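You operate a simulated robot arm through the tools that you are given. There is no shell and no other tool.

Carry out the task below with a simulated robot arm. There is one attempt and no reset: what you move stays moved.

## Task
Get the piano ready to be shifted: off, adapter plug out of its back, both wing screws tight.
Fine: switch off before you unplug; lay the plug on the piano top over the low keys.

The check looks at the end state, three seconds after you hand in, the way a careful person would. Anything else that was tipped, shoved, dropped, spilled or broken makes it a failure.

## Robot
A 6-joint arm with a two-finger gripper, fixed in place. Base frame: the origin is on the floor under the middle of its stand, x ahead of it, y to its left, z up. Readings come in m, degrees, newtons and seconds.
It reaches about 1.572 m from its shoulder. Its first joint turns from -166.0 to 166.0 degrees. Payload 2.45 kg.
The TCP is the grasp point between the finger pads, 0.02 m short of the fingertips. In the tool frame z runs along the fingers and y along their closing line. The gripper opens to 0.14 m; its body begins 0.168 m behind the TCP.
Orientation is that of the tool frame in the base frame, as a unit quaternion [w, x, y, z]. With the fingers straight down and closing along the base's y, the tool's x points along the base's -x, its y along +y and its z along -z.

## Interface
- The arm moves only by the tool send_rows. Its argument "targets" is a list of rows, each an object of numbers (a shift or turn left out is 0, a gripper value left out holds the last): "tx", "ty", "tz": the shift along the base's x, y, z in units of 200 mm (1.0 is 200 mm); "ax", "ay", "az": the turn, a rotation vector about the base's x, y, z in units of 60 degrees (1.0 is 60 degrees). In form: [{"tx": .., "ty": .., "tz": .., "ax": .., "ay": .., "az": ..}, ...]. A call has 1 to 20 rows; each row is the pose to reach, as a shift and turn from the pose commanded when the call began. "grip" is the opening, from 0 (shut) to 1 (fully open), set as the call begins (left out, the last holds). A call with a number of a shift or a turn outside -1 to 1 is refused whole. A row lasts 0.2 s, in which the tool goes at most 0.05 m and 8.6 degrees; a call with a longer step from one row to the next is refused whole, and so is a gripper value outside its range. Where a pose cannot be reached the arm comes as near as it can. A force on the tool above 90 N (or 10 N above the force at the start of the call, whichever is more), or a blocked arm, ends the call early, and 0.2 s more pass. The fingers move at their own pace (about 0.045 m/s each) and stop on an object; they squeeze with about 34 N. The grip force told is the motor's: it shows also when the fingers shut on nothing. Time passes only in rows, and 0.2 s behind the last, so rows that repeat a pose let the fingers close. It gives the time, the measured TCP pose, the force on the tool (base axes), the opening and the grip force at its end, in the units of the frame above (readings bear some noise), with the torque about the TCP (base axes, N m) and any sound that the robot's microphone picked up.
- Cameras (640 x 400 px; columns grow to the right, rows downward): "scene" is fixed at [0.2183, -0.5008, 1.1227]; the picture's right is [0.77, -0.64, 0.00], its down [-0.22, -0.26, -0.94] and it looks along [0.60, 0.73, -0.34] (base axes); focal length 331 px, centre (320, 200). "wrist" rides on the gripper at [0.078, 0.011, -0.209] in the tool frame; the picture's right is [-0.14, 0.99, 0.00], its down [-0.92, -0.13, -0.37] and it looks along [-0.36, -0.05, 0.93] (tool axes); focal length 280 px, centre (320, 200). There is no depth. A picture from a camera that has moved, and an enlarged one, comes with that camera's place and axes in the base frame and with its lens.
- camera(camera): a new picture of that camera. It takes no simulated time.
- enlarge(camera, box): a new picture of the part [left, top, right, bottom] of that camera's present view, enlarged. It takes no simulated time.
- job_done(): hands the job in; it is judged then, once.

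Nothing tells you positions but the pictures and the camera data. Unless the task says otherwise, let go and move clear before handing in.

The tools are called after "Call:" as name(argument=value, ...) on one line, values as JSON. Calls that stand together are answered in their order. send_rows: Moves the arm, as the interface text tells. Its arguments: {"type":"object","properties":{"targets":{"type":"array"},"grip":{"type":"number"}},"required":["targets"]} The other tools are called the same way: camera (camera) takes a picture; enlarge (camera, box) takes an enlarged picture of a part of a camera's view; job_done () hands the job in.

At the start:

```text
clock: 0.0
tcp_pos: [0.6554, 0.0376, 1.0523]
tcp_rot: [0.001, 0.0, 1.0, 0.001]
wrist_force: [1.0, -0.3, -0.3]
moment: [0.0, -0.03, 0.01]
finger_gap: 0.1399
finger_force: 0.0
```

scene: 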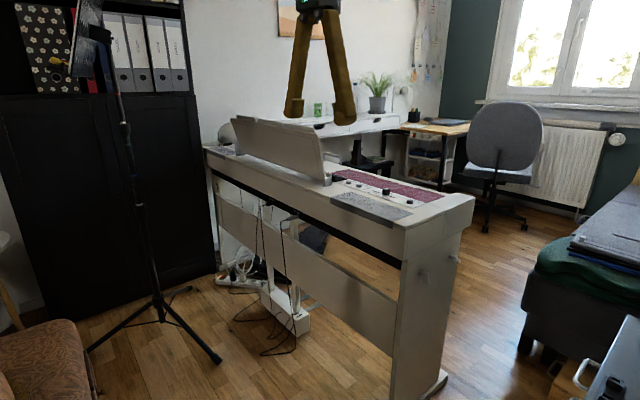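
wrist: 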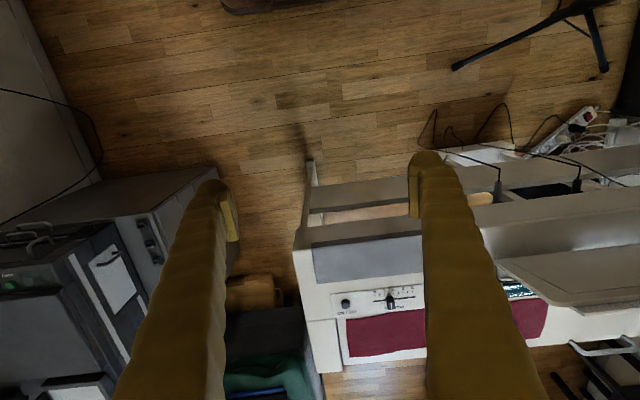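

I see a digital piano with its back towards the robot, a controls panel on top with knobs, and a cable plugged into the back. I'll look closer at the details before moving.

Call:
enlarge(camera="scene", box=[320, 150, 480, 250])

Call:
enlarge(camera="scene", box=[200, 180, 360, 280])

Call:
enlarge(camera="scene", box=[360, 220, 500, 400])

Call:
enlarge(camera="wrist", box=[280, 230, 440, 370])

Call:
enlarge(camera="wrist", box=[420, 100, 640, 240])

```text
4.00 times, centred on (400, 200) of scene
camera zoom: at [0.2183, -0.5008, 1.1227], right [0.77, -0.64, 0.0], down [-0.22, -0.26, -0.94], along [0.6, 0.73, -0.34], focal length 1325 px, centre (0, 200)
```

zoom: 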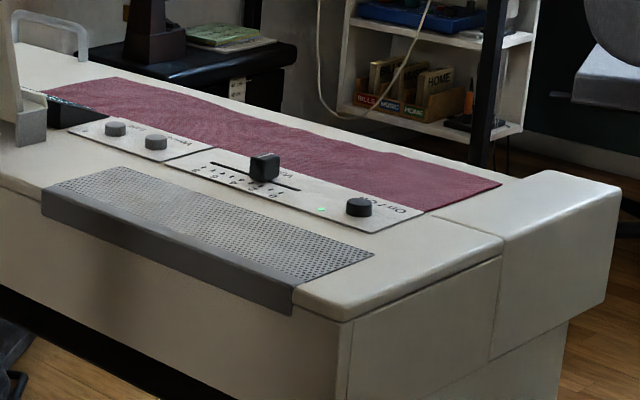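

```text
4.00 times, centred on (280, 230) of scene
camera zoom: at [0.2183, -0.5008, 1.1227], right [0.77, -0.64, 0.0], down [-0.22, -0.26, -0.94], along [0.6, 0.73, -0.34], focal length 1325 px, centre (480, 80)
```

zoom: 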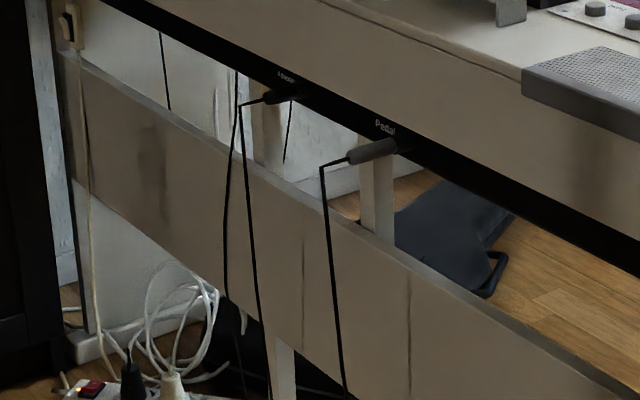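

```text
2.22 times, centred on (430, 310) of scene
camera zoom: at [0.2183, -0.5008, 1.1227], right [0.77, -0.64, 0.0], down [-0.22, -0.26, -0.94], along [0.6, 0.73, -0.34], focal length 736 px, centre (76, -44)
```

zoom: 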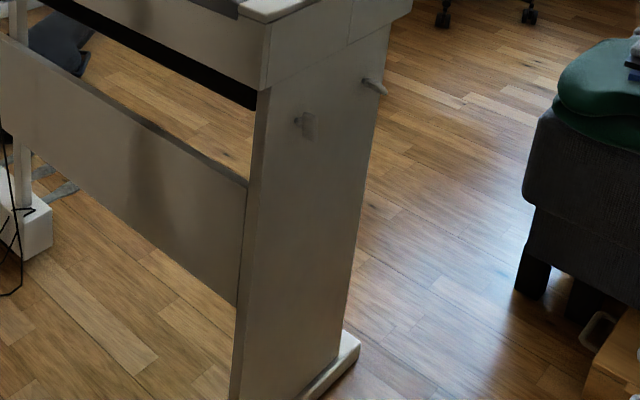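

```text
2.86 times, centred on (360, 300) of wrist
camera zoom: at [0.5762, 0.0485, 1.2601], right [0.14, 0.99, 0.0], down [0.92, -0.13, 0.37], along [0.37, -0.05, -0.93], focal length 801 px, centre (206, -86)
```

zoom: 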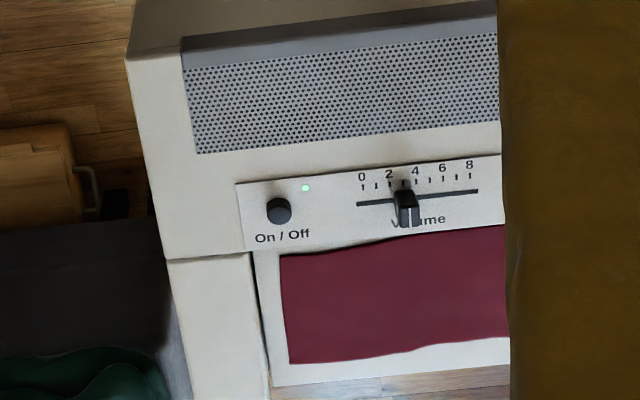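

```text
2.86 times, centred on (530, 170) of wrist
camera zoom: at [0.5762, 0.0485, 1.2601], right [0.14, 0.99, 0.0], down [0.92, -0.13, 0.37], along [0.37, -0.05, -0.93], focal length 801 px, centre (-280, 286)
```

zoom: 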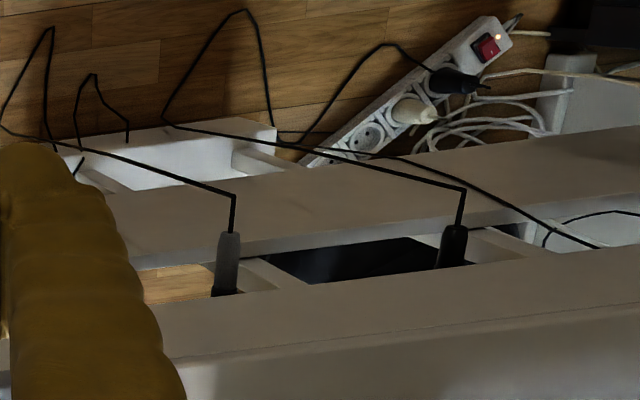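

The text on the panel reads for a player on the far side (+x), so the low keys lie at the -y end (near the On/Off button). Next I zoom on the sockets' labels, screws and hooks.

Call:
enlarge(camera="scene", box=[250, 190, 314, 230])

Call:
enlarge(camera="scene", box=[410, 240, 474, 290])

Call:
enlarge(camera="scene", box=[195, 140, 259, 200])

Call:
enlarge(camera="scene", box=[200, 240, 320, 360])

Call:
enlarge(camera="wrist", box=[280, 140, 360, 220])

Call:
enlarge(camera="scene", box=[340, 160, 450, 230])

```text
10.00 times, centred on (282, 210) of scene
camera zoom: at [0.2183, -0.5008, 1.1227], right [0.77, -0.64, 0.0], down [-0.22, -0.26, -0.94], along [0.6, 0.73, -0.34], focal length 3313 px, centre (700, 100)
```

zoom: 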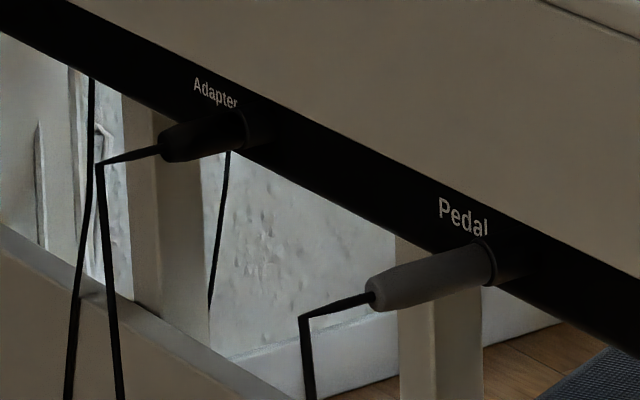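

```text
8.00 times, centred on (442, 265) of scene
camera zoom: at [0.2183, -0.5008, 1.1227], right [0.77, -0.64, 0.0], down [-0.22, -0.26, -0.94], along [0.6, 0.73, -0.34], focal length 2651 px, centre (-656, -320)
```

zoom: 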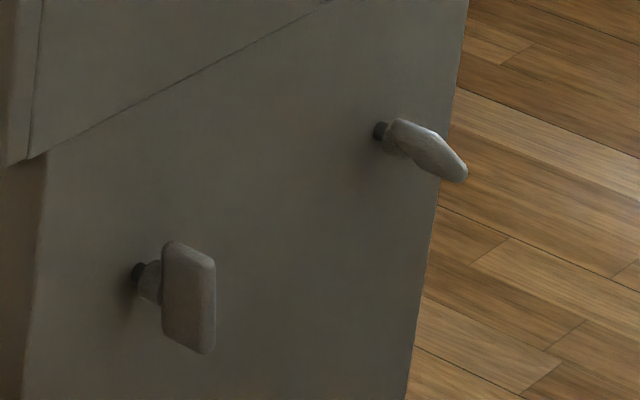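

```text
6.67 times, centred on (227, 170) of scene
camera zoom: at [0.2183, -0.5008, 1.1227], right [0.77, -0.64, 0.0], down [-0.22, -0.26, -0.94], along [0.6, 0.73, -0.34], focal length 2209 px, centre (940, 400)
```

zoom: 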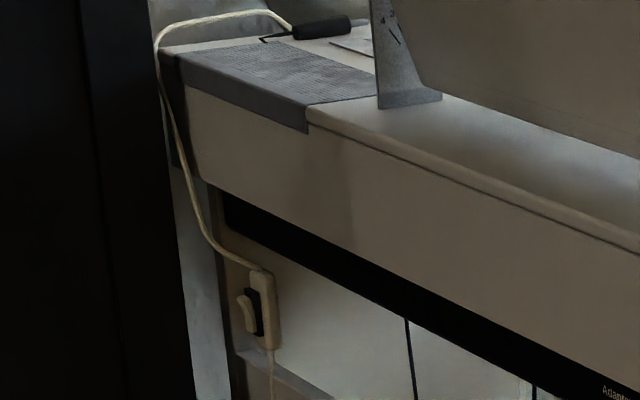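

```text
3.33 times, centred on (260, 300) of scene
camera zoom: at [0.2183, -0.5008, 1.1227], right [0.77, -0.64, 0.0], down [-0.22, -0.26, -0.94], along [0.6, 0.73, -0.34], focal length 1104 px, centre (520, -133)
```

zoom: 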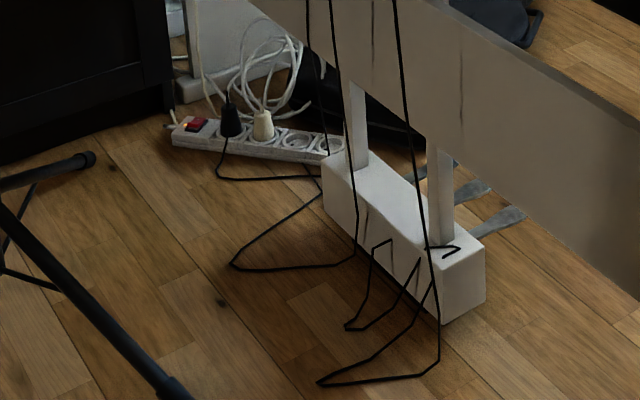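

```text
5.00 times, centred on (320, 180) of wrist
camera zoom: at [0.5762, 0.0485, 1.2601], right [0.14, 0.99, 0.0], down [0.92, -0.13, 0.37], along [0.37, -0.05, -0.93], focal length 1402 px, centre (320, 300)
```

zoom: 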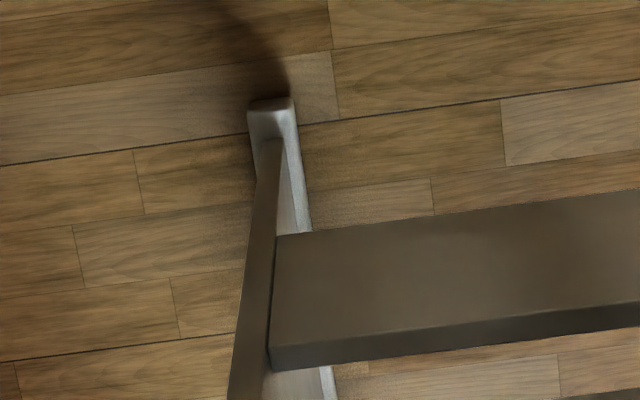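

```text
5.71 times, centred on (395, 195) of scene
camera zoom: at [0.2183, -0.5008, 1.1227], right [0.77, -0.64, 0.0], down [-0.22, -0.26, -0.94], along [0.6, 0.73, -0.34], focal length 1893 px, centre (-109, 229)
```

zoom: 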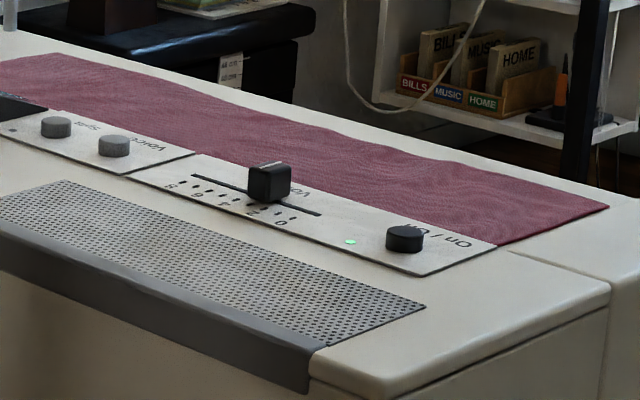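

I take the On/Off button to be at about (1.013, 0.044, 0.78), the adapter plug's outer end at (0.85, 0.61, 0.647) and the wing screws on the -y end panel at about x 0.95 and 1.10, z 0.61. I'll first move over the button for a closer look.

Call:
send_rows(targets=[{"tx": 0.22}, {"tx": 0.44}, {"tx": 0.66}, {"tx": 0.88}, {"tx": 1.0}], grip=1)

```text
clock: 1.2
tcp_pos: [0.8574, 0.0389, 1.0522]
tcp_rot: [0.0, 0.0, 1.0, 0.0]
wrist_force: [-0.7, 0.2, 0.2]
moment: [0.02, -0.03, 0.01]
finger_gap: 0.1401
finger_force: 0.1
```

The arm moved as commanded to x 0.857. I look with the wrist camera at the panel, and at the region beyond the -y end.

Call:
camera(camera="wrist")

Call:
camera(camera="scene")

Call:
enlarge(camera="wrist", box=[230, 100, 430, 230])

Call:
enlarge(camera="wrist", box=[0, 100, 240, 280])

```text
taken
camera wrist: at [0.7781, 0.0488, 1.2595], right [0.14, 0.99, 0.0], down [0.92, -0.13, 0.37], along [0.37, -0.05, -0.93], focal length 280 px, centre (320, 200)
```

wrist: 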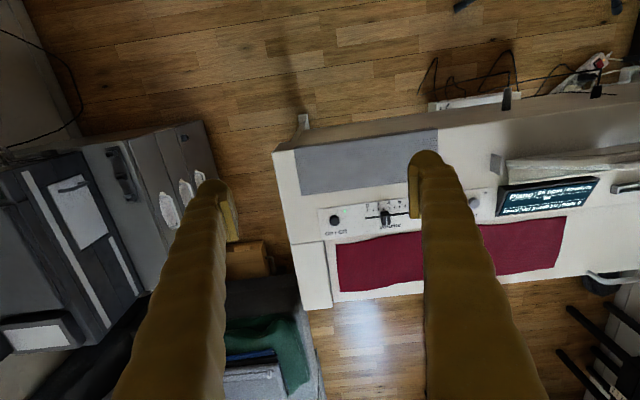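

```text
taken
```

scene: 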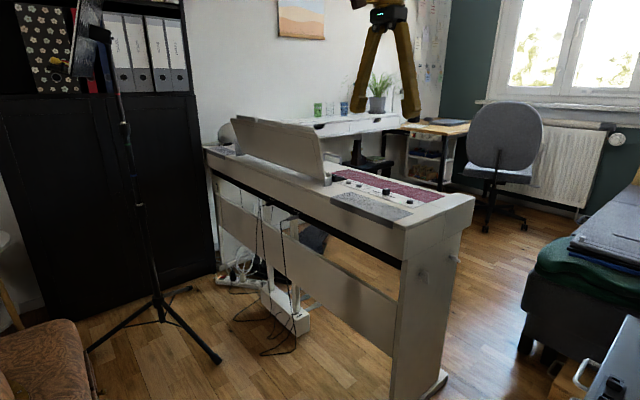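

```text
3.08 times, centred on (330, 165) of wrist
camera zoom: at [0.7781, 0.0488, 1.2595], right [0.14, 0.99, 0.0], down [0.92, -0.13, 0.37], along [0.37, -0.05, -0.93], focal length 863 px, centre (289, 308)
```

zoom: 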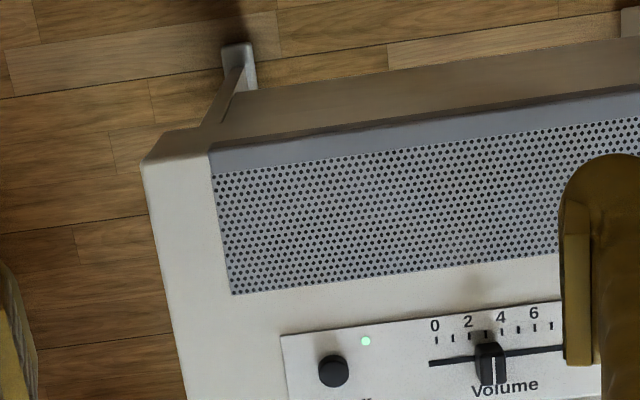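

```text
2.22 times, centred on (120, 190) of wrist
camera zoom: at [0.7781, 0.0488, 1.2595], right [0.14, 0.99, 0.0], down [0.92, -0.13, 0.37], along [0.37, -0.05, -0.93], focal length 623 px, centre (764, 222)
```

zoom: 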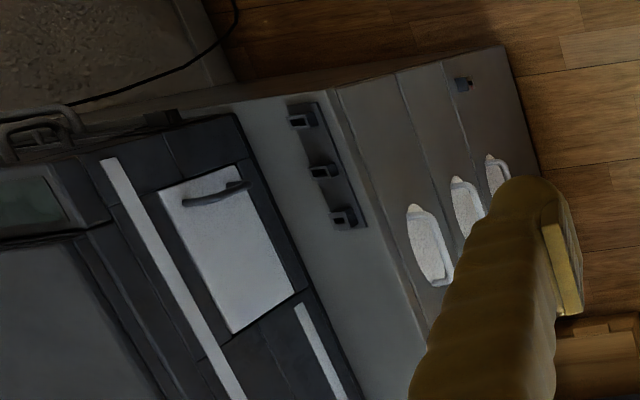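

The button is confirmed at about (1.0125, 0.044), green LED next to it lit. I close the fingers and go to a point above the button to check before pressing.

Call:
send_rows(targets=[{"tx": 0.2, "ty": 0.01, "tz": 0}, {"tx": 0.4, "ty": 0.02, "tz": -0.05}, {"tx": 0.6, "ty": 0.025, "tz": -0.15}, {"tx": 0.775, "ty": 0.025, "tz": -0.3}, {"tx": 0.775, "ty": 0.025, "tz": -0.5}, {"tx": 0.775, "ty": 0.025, "tz": -0.7}, {"tx": 0.775, "ty": 0.025, "tz": -0.9}, {"tx": 0.775, "ty": 0.025, "tz": -0.9}, {"tx": 0.775, "ty": 0.025, "tz": -0.9}], grip=0)

Call:
camera(camera="wrist")

Call:
enlarge(camera="scene", box=[330, 120, 490, 220])

```text
clock: 3.2
tcp_pos: [1.0121, 0.0415, 0.8708]
tcp_rot: [0.001, 0.001, 1.0, -0.001]
wrist_force: [-0.5, 0.6, 0.4]
moment: [0.01, 0.01, -0.01]
finger_gap: 0.0
finger_force: 28.8
```

```text
taken
camera wrist: at [0.9323, 0.0516, 1.0778], right [0.14, 0.99, 0.0], down [0.92, -0.13, 0.37], along [0.37, -0.05, -0.93], focal length 280 px, centre (320, 200)
```

wrist: 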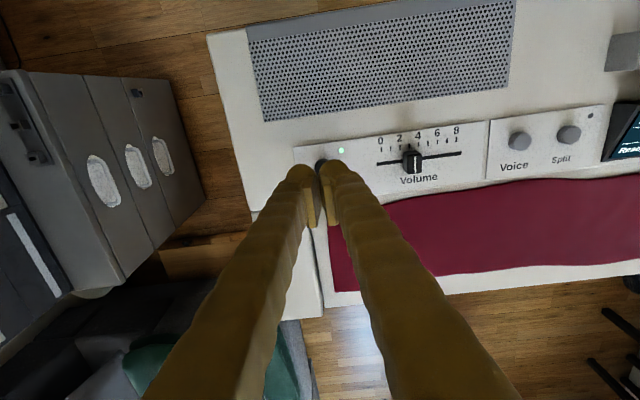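

```text
4.00 times, centred on (410, 170) of scene
camera zoom: at [0.2183, -0.5008, 1.1227], right [0.77, -0.64, 0.0], down [-0.22, -0.26, -0.94], along [0.6, 0.73, -0.34], focal length 1325 px, centre (-40, 320)
```

zoom: 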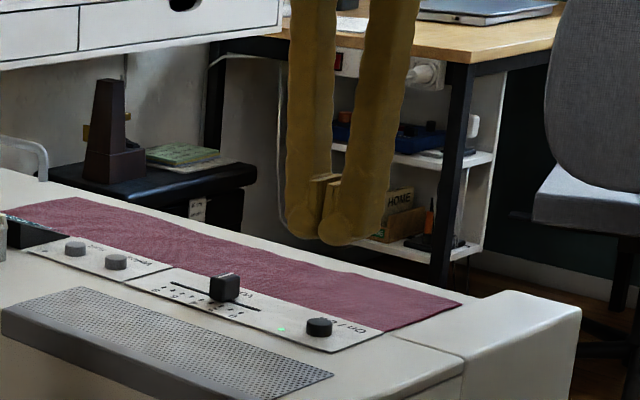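

The closed fingertips are just above the button; I zoom in to see the fingertip shape so I press with a fingertip centre.

Call:
enlarge(camera="wrist", box=[270, 120, 400, 250])

Call:
enlarge(camera="scene", box=[390, 140, 450, 210])

```text
3.08 times, centred on (335, 185) of wrist
camera zoom: at [0.9323, 0.0516, 1.0778], right [0.14, 0.99, 0.0], down [0.92, -0.13, 0.37], along [0.37, -0.05, -0.93], focal length 863 px, centre (274, 246)
```

zoom: 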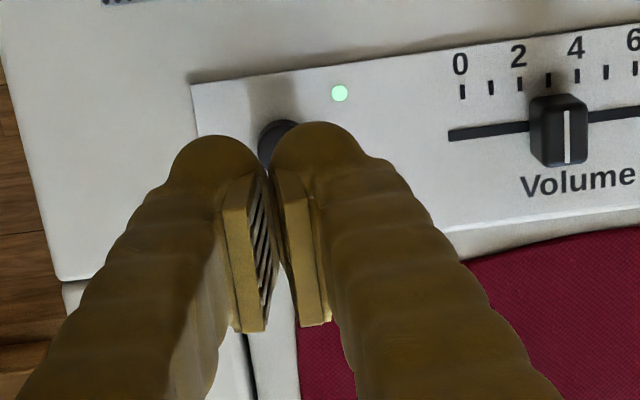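

```text
5.71 times, centred on (420, 175) of scene
camera zoom: at [0.2183, -0.5008, 1.1227], right [0.77, -0.64, 0.0], down [-0.22, -0.26, -0.94], along [0.6, 0.73, -0.34], focal length 1893 px, centre (-251, 343)
```

zoom: 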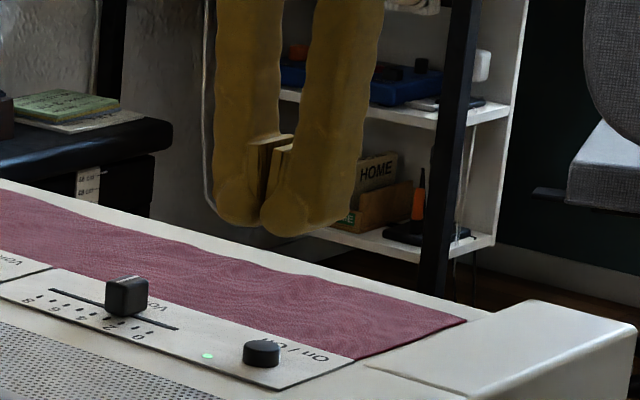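

The fingertips are about 28 mm wide each, so I'll press with the +y finger alone. I shift 11 mm towards -y and descend to just above the button.

Call:
send_rows(targets=[{"ty": -0.057}, {"ty": -0.057, "tz": -0.1}, {"ty": -0.057, "tz": -0.2}, {"ty": -0.057, "tz": -0.28}, {"ty": -0.057, "tz": -0.28}])

Call:
enlarge(camera="scene", box=[370, 150, 450, 220])

Call:
enlarge(camera="wrist", box=[270, 120, 400, 250])

```text
clock: 4.4
tcp_pos: [1.01, 0.0317, 0.816]
tcp_rot: [0.0, 0.0, 1.0, 0.001]
wrist_force: [-0.1, 0.7, 0.6]
moment: [0.01, 0.03, 0.02]
finger_gap: 0.0
finger_force: 30.2
```

```text
5.71 times, centred on (410, 185) of scene
camera zoom: at [0.2183, -0.5008, 1.1227], right [0.77, -0.64, 0.0], down [-0.22, -0.26, -0.94], along [0.6, 0.73, -0.34], focal length 1893 px, centre (-194, 286)
```

zoom: 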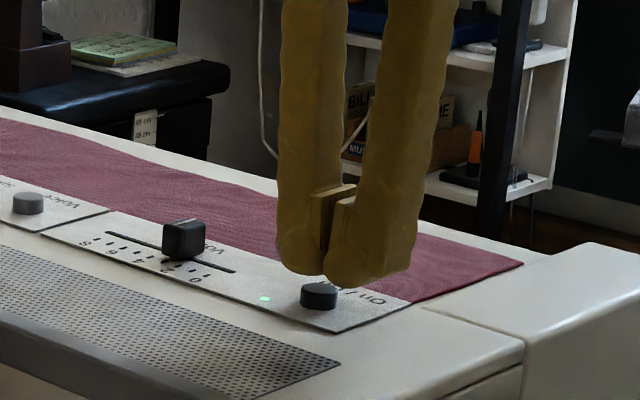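

```text
3.08 times, centred on (335, 185) of wrist
camera zoom: at [0.9317, 0.0416, 1.0237], right [0.14, 0.99, 0.0], down [0.92, -0.13, 0.37], along [0.37, -0.05, -0.93], focal length 863 px, centre (274, 246)
```

zoom: 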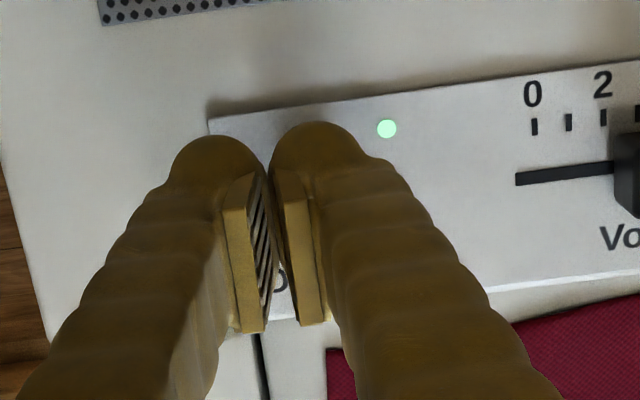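

The +y fingertip sits about 1 cm above the button. I lower slowly and watch the force and the LED.

Call:
send_rows(targets=[{"tz": -0.02}, {"tz": -0.04}, {"tz": -0.05}, {"tz": -0.06}, {"tz": -0.06}])

Call:
enlarge(camera="scene", box=[370, 150, 450, 220])

```text
clock: 5.6
tcp_pos: [1.0109, 0.0319, 0.8049]
tcp_rot: [0.001, 0.0, 1.0, -0.001]
wrist_force: [0.3, 0.2, 1.3]
moment: [0.0, -0.04, 0.02]
finger_gap: 0.0001
finger_force: 29.4
```

```text
5.71 times, centred on (410, 185) of scene
camera zoom: at [0.2183, -0.5008, 1.1227], right [0.77, -0.64, 0.0], down [-0.22, -0.26, -0.94], along [0.6, 0.73, -0.34], focal length 1893 px, centre (-194, 286)
```

zoom: 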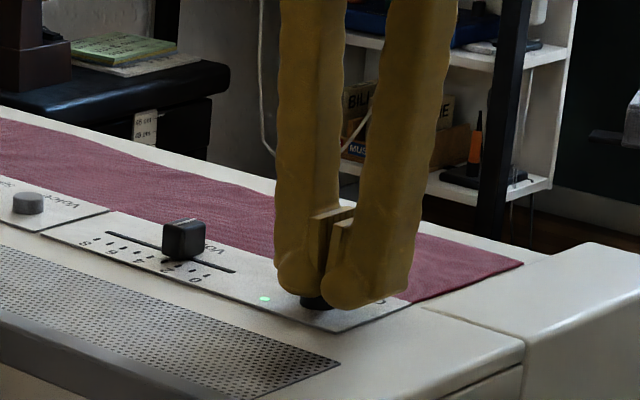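

Contact is about to begin, and the button seems a few mm nearer to -y relative to that finger. I raise a bit, shift 5 mm, and press in small steps.

Call:
send_rows(targets=[{"tz": 0.025}, {"ty": -0.025, "tz": 0.025}, {"ty": -0.025, "tz": 0.0}, {"ty": -0.025, "tz": -0.01}, {"ty": -0.025, "tz": -0.015}, {"ty": -0.025, "tz": -0.015}])

Call:
enlarge(camera="scene", box=[370, 150, 450, 220])

Call:
enlarge(camera="wrist", box=[270, 120, 400, 250])

```text
clock: 7.0
tcp_pos: [1.0109, 0.0272, 0.8023]
tcp_rot: [0.001, 0.0, 1.0, 0.0]
wrist_force: [0.9, -0.6, 2.4]
moment: [0.01, 0.0, 0.0]
finger_gap: 0.0
finger_force: 29.3
heard: click
```

```text
5.71 times, centred on (410, 185) of scene
camera zoom: at [0.2183, -0.5008, 1.1227], right [0.77, -0.64, 0.0], down [-0.22, -0.26, -0.94], along [0.6, 0.73, -0.34], focal length 1893 px, centre (-194, 286)
```

zoom: 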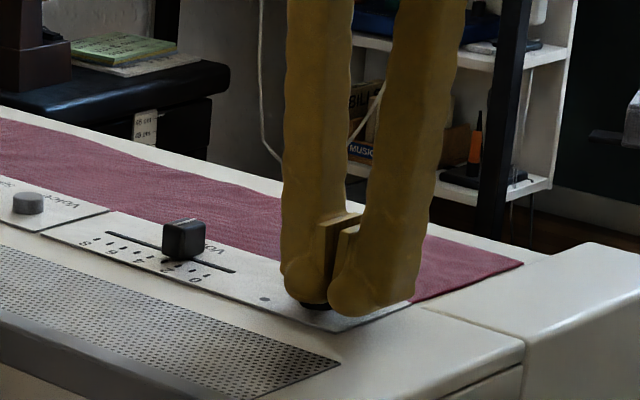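

```text
3.08 times, centred on (335, 185) of wrist
camera zoom: at [0.9316, 0.0375, 1.0095], right [0.14, 0.99, 0.0], down [0.92, -0.13, 0.37], along [0.37, -0.05, -0.93], focal length 863 px, centre (274, 246)
```

zoom: 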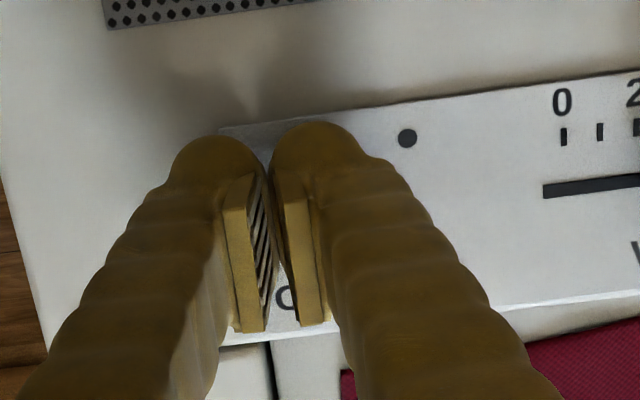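

A click was heard and the LED went dark. I lift straight up and verify that it stays off.

Call:
send_rows(targets=[{"tz": 0.1}, {"tz": 0.3}, {"tz": 0.5}, {"tz": 0.7}, {"tz": 0.9}, {"tz": 0.9}])

Call:
enlarge(camera="scene", box=[310, 150, 450, 230])

Call:
camera(camera="wrist")

```text
clock: 8.4
tcp_pos: [1.0111, 0.0261, 0.9817]
tcp_rot: [0.002, 0.0, 1.0, -0.001]
wrist_force: [-0.5, -0.5, -0.5]
moment: [0.02, 0.0, 0.0]
finger_gap: 0.0
finger_force: 29.7
```

```text
4.57 times, centred on (380, 190) of scene
camera zoom: at [0.2183, -0.5008, 1.1227], right [0.77, -0.64, 0.0], down [-0.22, -0.26, -0.94], along [0.6, 0.73, -0.34], focal length 1515 px, centre (46, 246)
```

zoom: 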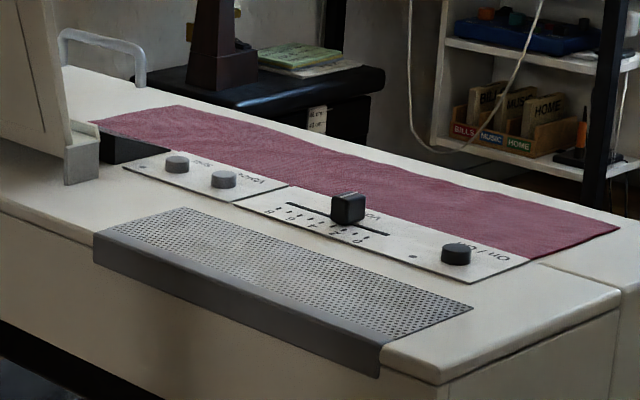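

```text
taken
camera wrist: at [0.9317, 0.0366, 1.1888], right [0.14, 0.99, 0.0], down [0.92, -0.13, 0.37], along [0.37, -0.05, -0.93], focal length 280 px, centre (320, 200)
```

wrist: 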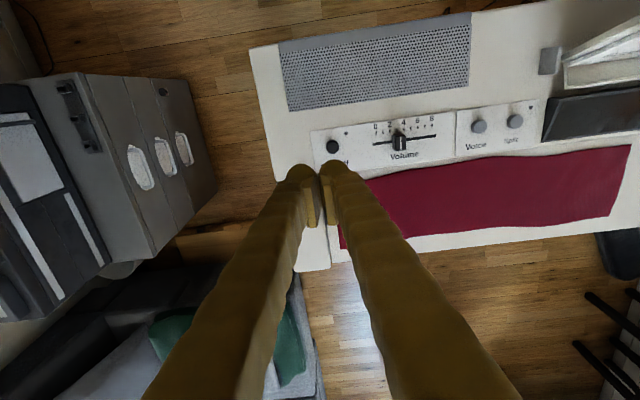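

The piano is off: the LED and display are dark. Next the wing screws: I swing out past the -y end and turn the gripper to look at the end panel.

Call:
send_rows(targets=[{"ty": -0.15, "az": -0.125}, {"ty": -0.3, "az": -0.25}, {"ty": -0.45, "az": -0.375}, {"ty": -0.6, "az": -0.5}, {"ty": -0.75, "az": -0.625}, {"ty": -0.9, "az": -0.75}, {"ty": -0.9, "az": -0.75}], grip=0.4)

Call:
send_rows(targets=[{"ty": -0.05, "az": -0.125}, {"ty": -0.1, "az": -0.25}, {"ty": -0.15, "az": -0.375}, {"ty": -0.2, "az": -0.5}, {"ty": -0.25, "az": -0.625}, {"ty": -0.3, "az": -0.75}, {"ty": -0.3, "az": -0.75}])

Call:
camera(camera="scene")

Call:
camera(camera="wrist")

```text
clock: 10.0
tcp_pos: [1.0108, -0.154, 0.9833]
tcp_rot: [0.001, 0.383, 0.924, -0.001]
wrist_force: [0.7, 0.3, 1.3]
moment: [-0.02, 0.01, -0.02]
finger_gap: 0.0562
finger_force: 0.0
```

```text
clock: 11.6
tcp_pos: [1.0082, -0.2117, 0.982]
tcp_rot: [0.0, 0.708, 0.707, -0.001]
wrist_force: [-1.7, 0.1, -0.9]
moment: [0.01, 0.02, -0.01]
finger_gap: 0.0561
finger_force: 0.1
```

```text
taken
```

scene: 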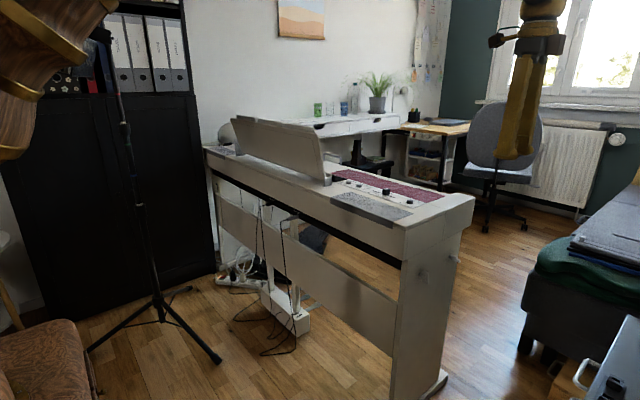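

```text
taken
camera wrist: at [1.0193, -0.1349, 1.1885], right [0.99, -0.14, 0.0], down [-0.13, -0.92, 0.37], along [-0.05, -0.37, -0.93], focal length 280 px, centre (320, 200)
```

wrist: 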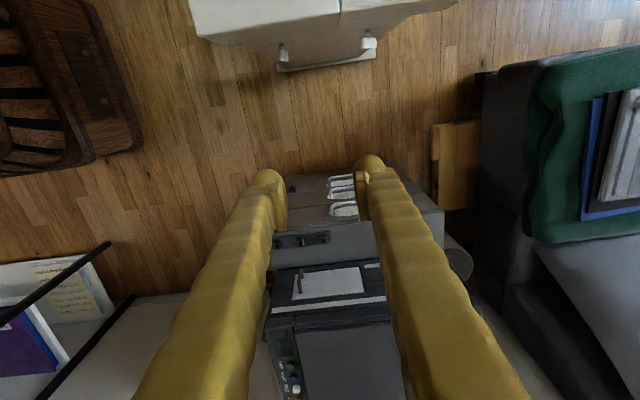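

I can see both wing screws from above at the end panel, plus a cabinet with printer behind (front at about y -0.47, top z 0.55). I zoom in on the screws.

Call:
enlarge(camera="wrist", box=[260, 20, 400, 90])

Call:
enlarge(camera="scene", box=[414, 260, 436, 282])

Call:
enlarge(camera="scene", box=[448, 248, 470, 268])

Call:
enlarge(camera="scene", box=[460, 0, 620, 160])

```text
4.57 times, centred on (330, 55) of wrist
camera zoom: at [1.0193, -0.1349, 1.1885], right [0.99, -0.14, 0.0], down [-0.13, -0.92, 0.37], along [-0.05, -0.37, -0.93], focal length 1282 px, centre (274, 863)
```

zoom: 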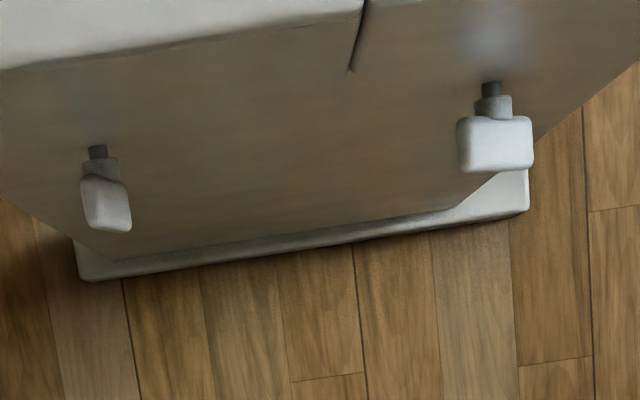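

```text
16.00 times, centred on (425, 271) of scene
camera zoom: at [0.2183, -0.5008, 1.1227], right [0.77, -0.64, 0.0], down [-0.22, -0.26, -0.94], along [0.6, 0.73, -0.34], focal length 5302 px, centre (-1360, -936)
```

zoom: 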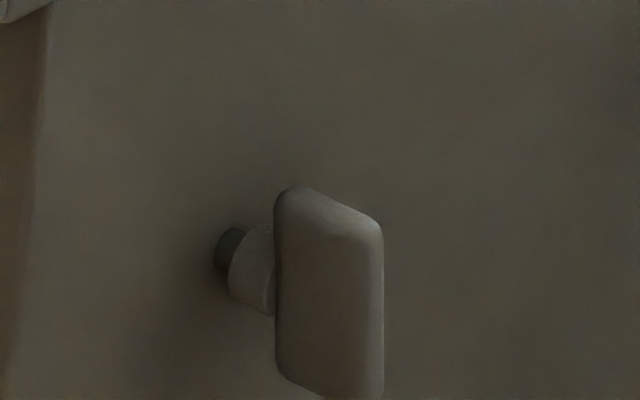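

```text
16.00 times, centred on (459, 258) of scene
camera zoom: at [0.2183, -0.5008, 1.1227], right [0.77, -0.64, 0.0], down [-0.22, -0.26, -0.94], along [0.6, 0.73, -0.34], focal length 5302 px, centre (-1904, -728)
```

zoom: 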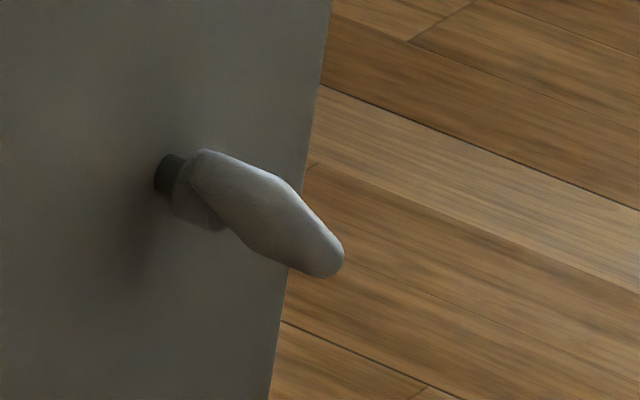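

```text
2.50 times, centred on (540, 80) of scene
camera zoom: at [0.2183, -0.5008, 1.1227], right [0.77, -0.64, 0.0], down [-0.22, -0.26, -0.94], along [0.6, 0.73, -0.34], focal length 828 px, centre (-230, 500)
```

zoom: 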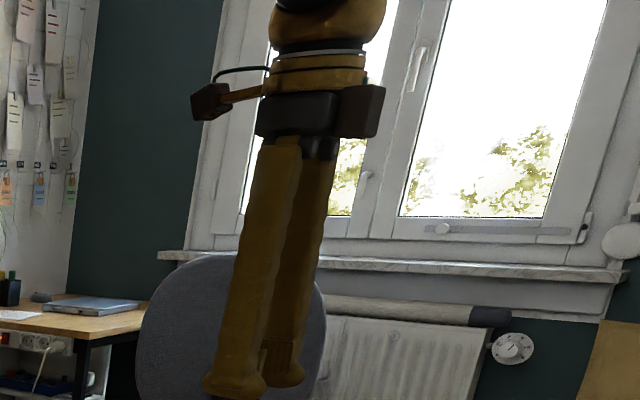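

Both screws have thick paddle heads: the near one is nearly vertical, the far one slanted, and both show a dark shaft gap, so both are loose. I tilt the gripper towards +y in steps to see the panel head-on.

Call:
send_rows(targets=[{"ax": 0.125, "tz": -0.1}, {"ax": 0.25, "tz": -0.2}, {"ax": 0.375, "tz": -0.3}, {"ax": 0.5, "tz": -0.4}, {"ax": 0.625, "tz": -0.5}, {"ax": 0.75, "tz": -0.6}, {"ax": 0.875, "tz": -0.7}, {"ax": 1.0, "tz": -0.8}, {"ax": 1.0, "tz": -0.8}], grip=0.35)

Call:
camera(camera="scene")

Call:
camera(camera="wrist")

```text
clock: 13.6
tcp_pos: [1.0098, -0.2118, 0.8233]
tcp_rot: [-0.354, 0.612, 0.613, 0.353]
wrist_force: [-0.1, -0.3, -0.5]
moment: [0.02, -0.01, 0.02]
finger_gap: 0.0489
finger_force: 0.0
```

```text
taken
```

scene: 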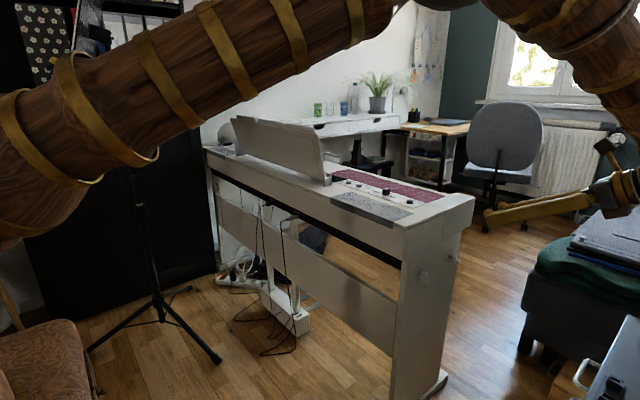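

```text
taken
camera wrist: at [1.0194, -0.356, 0.9935], right [0.99, -0.07, -0.12], down [-0.13, -0.78, -0.61], along [-0.05, 0.62, -0.78], focal length 280 px, centre (320, 200)
```

wrist: 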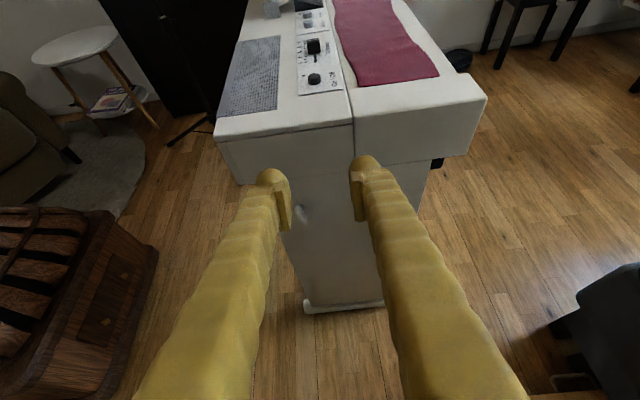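

The arm reaches this pose well with the elbow up. I zoom in on the screws in the wrist view.

Call:
enlarge(camera="wrist", box=[270, 150, 430, 250])

Call:
enlarge(camera="scene", box=[470, 100, 640, 230])

```text
4.00 times, centred on (350, 200) of wrist
camera zoom: at [1.0194, -0.356, 0.9935], right [0.99, -0.07, -0.12], down [-0.13, -0.78, -0.61], along [-0.05, 0.62, -0.78], focal length 1122 px, centre (200, 200)
```

zoom: 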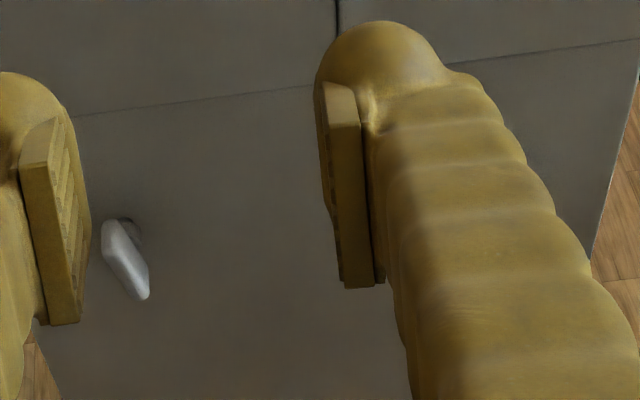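

```text
3.08 times, centred on (555, 165) of scene
camera zoom: at [0.2183, -0.5008, 1.1227], right [0.77, -0.64, 0.0], down [-0.22, -0.26, -0.94], along [0.6, 0.73, -0.34], focal length 1020 px, centre (-403, 308)
```

zoom: 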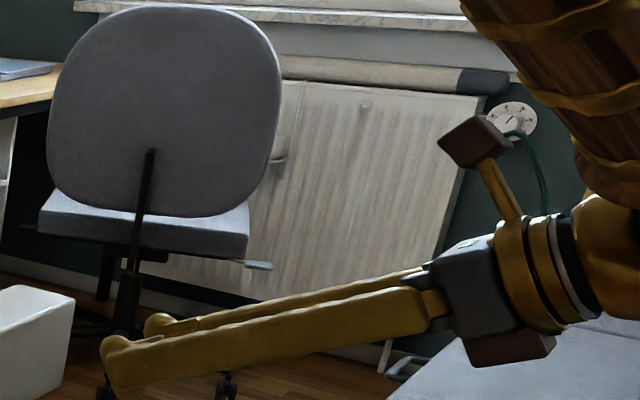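

The screws' wing centres triangulate to about (0.962, -0.07, 0.593) and (1.12, -0.07, 0.60), with the panel face at y about -0.049. I bring the gripper nearly horizontal and descend partway in front of the near screw for a closer look.

Call:
send_rows(targets=[{"ax": 0.122, "tx": -0.08, "ty": 0.13}, {"ax": 0.244, "tx": -0.16, "ty": 0.27}, {"ax": 0.367, "tx": -0.24, "ty": 0.4}, {"ax": 0.367, "tx": -0.24, "ty": 0.4, "tz": -0.2}, {"ax": 0.367, "tx": -0.24, "ty": 0.4, "tz": -0.4}, {"ax": 0.367, "tx": -0.24, "ty": 0.4, "tz": -0.6}, {"ax": 0.367, "tx": -0.24, "ty": 0.4, "tz": -0.6}], grip=0.35)

Call:
camera(camera="wrist")

Call:
camera(camera="scene")

```text
clock: 15.2
tcp_pos: [0.9629, -0.1313, 0.7062]
tcp_rot: [-0.464, 0.534, 0.534, 0.464]
wrist_force: [0.7, -0.1, -0.6]
moment: [0.01, -0.03, 0.04]
finger_gap: 0.0489
finger_force: 0.1
```

```text
taken
camera wrist: at [0.9726, -0.3278, 0.811], right [0.99, -0.02, -0.14], down [-0.13, -0.49, -0.86], along [-0.05, 0.87, -0.49], focal length 280 px, centre (320, 200)
```

wrist: 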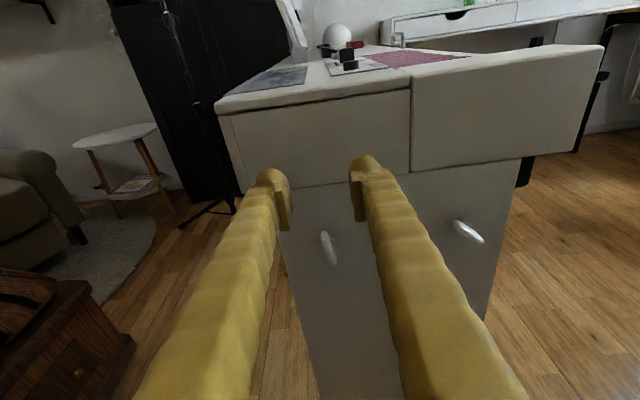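

```text
taken
```

scene: 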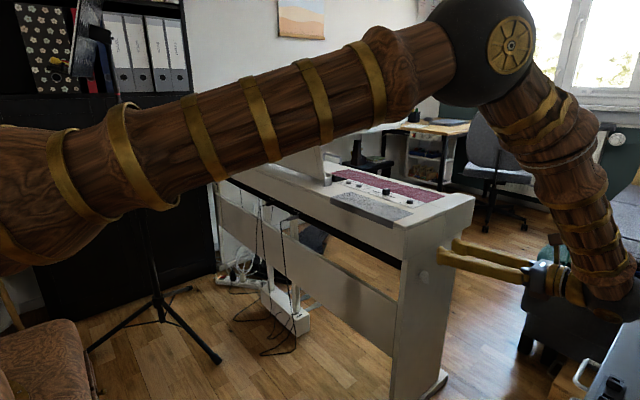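

Now I have a clear, nearly head-on view of both screws. I zoom in on each to get their angles.

Call:
enlarge(camera="wrist", box=[290, 210, 370, 280])

Call:
enlarge(camera="wrist", box=[430, 200, 510, 260])

Call:
enlarge(camera="scene", box=[400, 200, 640, 340])

```text
5.71 times, centred on (330, 245) of wrist
camera zoom: at [0.9726, -0.3278, 0.811], right [0.99, -0.02, -0.14], down [-0.13, -0.49, -0.86], along [-0.05, 0.87, -0.49], focal length 1602 px, centre (263, -57)
```

zoom: 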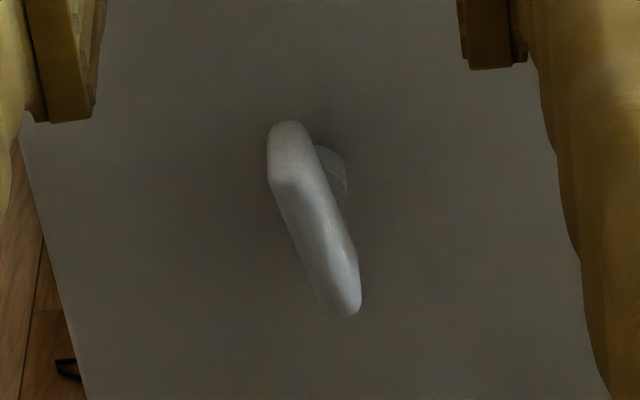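

```text
6.67 times, centred on (470, 230) of wrist
camera zoom: at [0.9726, -0.3278, 0.811], right [0.99, -0.02, -0.14], down [-0.13, -0.49, -0.86], along [-0.05, 0.87, -0.49], focal length 1869 px, centre (-680, 0)
```

zoom: 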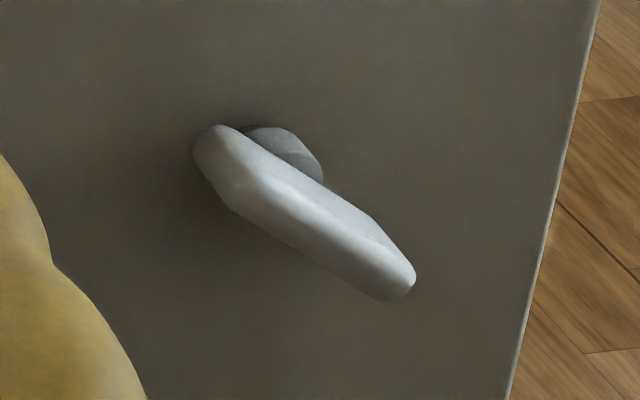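

```text
2.67 times, centred on (520, 270) of scene
camera zoom: at [0.2183, -0.5008, 1.1227], right [0.77, -0.64, 0.0], down [-0.22, -0.26, -0.94], along [0.6, 0.73, -0.34], focal length 884 px, centre (-213, 13)
```

zoom: 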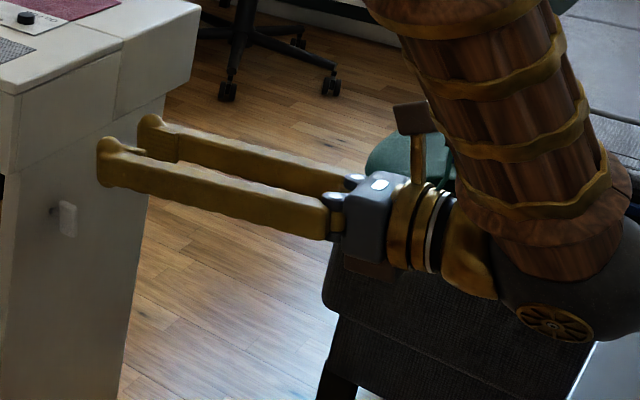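

Screw axes: near at about (0.9605, 0.600), far at (1.119, 0.601) in x-z; the near wing leans about 10° and the far about 49° counter-clockwise from vertical (seen from outside). I steepen the tool to 20° for clearance over the cabinet, match the near wing's angle and descend in front of it.

Call:
send_rows(targets=[{"ax": -0.1, "ty": 0.03}, {"ax": -0.2, "ty": 0.06}, {"ax": -0.2, "ty": 0.1, "tz": -0.1, "tx": -0.01}, {"ax": -0.2, "ty": 0.1, "tz": -0.3, "tx": -0.01}, {"ax": -0.2, "ay": -0.083, "az": -0.009, "ty": 0.1, "tz": -0.45, "tx": -0.01}, {"ax": -0.2, "ay": -0.167, "az": -0.0175, "ty": 0.1, "tz": -0.53, "tx": -0.01}, {"ax": -0.2, "ay": -0.167, "az": -0.0175, "ty": 0.1, "tz": -0.53, "tx": -0.01}], grip=0.35)

Call:
camera(camera="wrist")

Call:
enlarge(camera="wrist", box=[250, 130, 410, 240])

Call:
camera(camera="scene")

Call:
enlarge(camera="scene", box=[400, 230, 500, 300])

```text
clock: 16.8
tcp_pos: [0.9609, -0.1134, 0.5963]
tcp_rot: [-0.352, 0.541, 0.614, 0.454]
wrist_force: [0.1, 0.4, 1.4]
moment: [0.01, 0.03, 0.0]
finger_gap: 0.0493
finger_force: 0.0
```

```text
taken
camera wrist: at [0.9457, -0.2841, 0.7397], right [1.0, -0.05, 0.05], down [0.0, -0.66, -0.75], along [0.07, 0.75, -0.66], focal length 280 px, centre (320, 200)
```

wrist: 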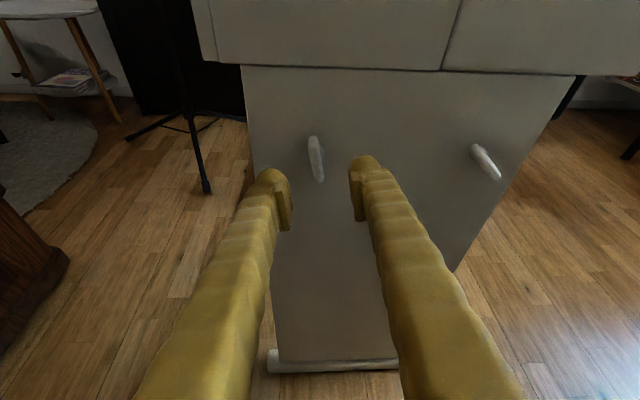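

```text
3.64 times, centred on (330, 185) of wrist
camera zoom: at [0.9457, -0.2841, 0.7397], right [1.0, -0.05, 0.05], down [0.0, -0.66, -0.75], along [0.07, 0.75, -0.66], focal length 1020 px, centre (284, 254)
```

zoom: 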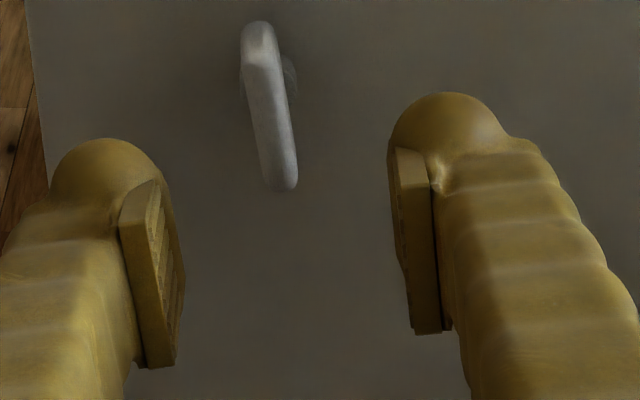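

```text
taken
```

scene: 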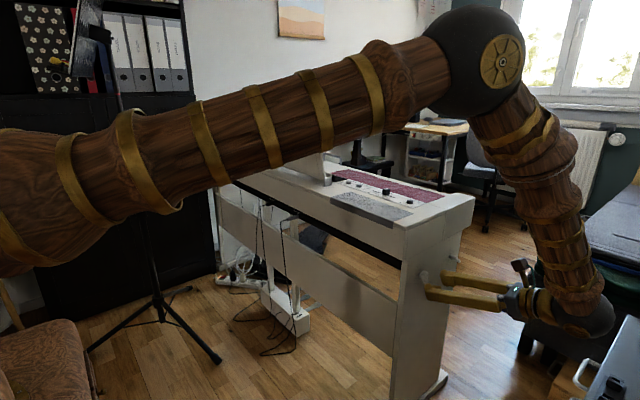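

```text
5.71 times, centred on (450, 265) of scene
camera zoom: at [0.2183, -0.5008, 1.1227], right [0.77, -0.64, 0.0], down [-0.22, -0.26, -0.94], along [0.6, 0.73, -0.34], focal length 1893 px, centre (-423, -171)
```

zoom: 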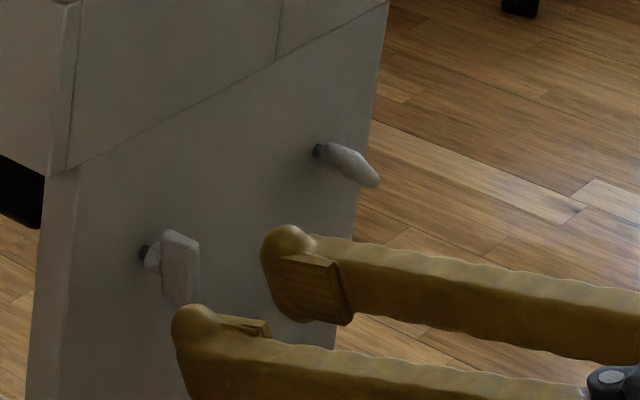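

The fingers straddle the near wing's height with matching angle. I advance to y = -0.075 (tips 6 mm short of the panel), then close.

Call:
send_rows(targets=[{"tx": 0, "ty": 0.06, "tz": 0.01}, {"tx": -0.003, "ty": 0.12, "tz": 0.02}, {"tx": -0.003, "ty": 0.19, "tz": 0.027}, {"tx": -0.003, "ty": 0.19, "tz": 0.027}])

Call:
enlarge(camera="wrist", box=[250, 130, 410, 240])

Call:
enlarge(camera="scene", box=[400, 230, 500, 300])

```text
clock: 17.8
tcp_pos: [0.9599, -0.0765, 0.6004]
tcp_rot: [-0.351, 0.542, 0.613, 0.454]
wrist_force: [0.8, -0.4, -0.1]
moment: [0.01, 0.04, 0.04]
finger_gap: 0.0488
finger_force: 0.0
```

```text
3.64 times, centred on (330, 185) of wrist
camera zoom: at [0.9446, -0.2467, 0.7439], right [1.0, -0.05, 0.05], down [0.0, -0.66, -0.75], along [0.07, 0.75, -0.66], focal length 1020 px, centre (284, 254)
```

zoom: 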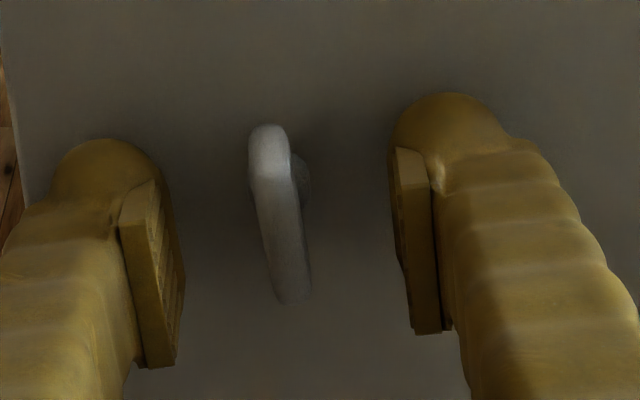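

```text
5.71 times, centred on (450, 265) of scene
camera zoom: at [0.2183, -0.5008, 1.1227], right [0.77, -0.64, 0.0], down [-0.22, -0.26, -0.94], along [0.6, 0.73, -0.34], focal length 1893 px, centre (-423, -171)
```

zoom: 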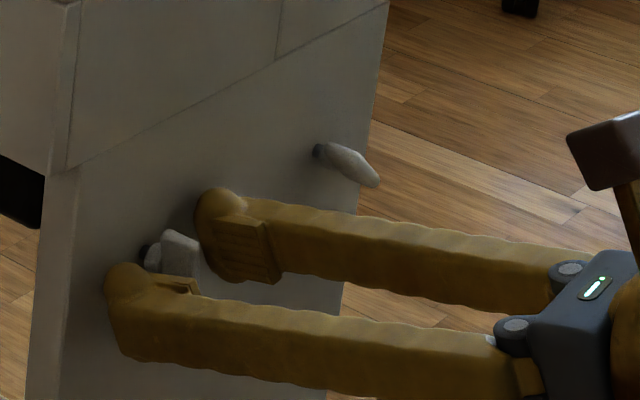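

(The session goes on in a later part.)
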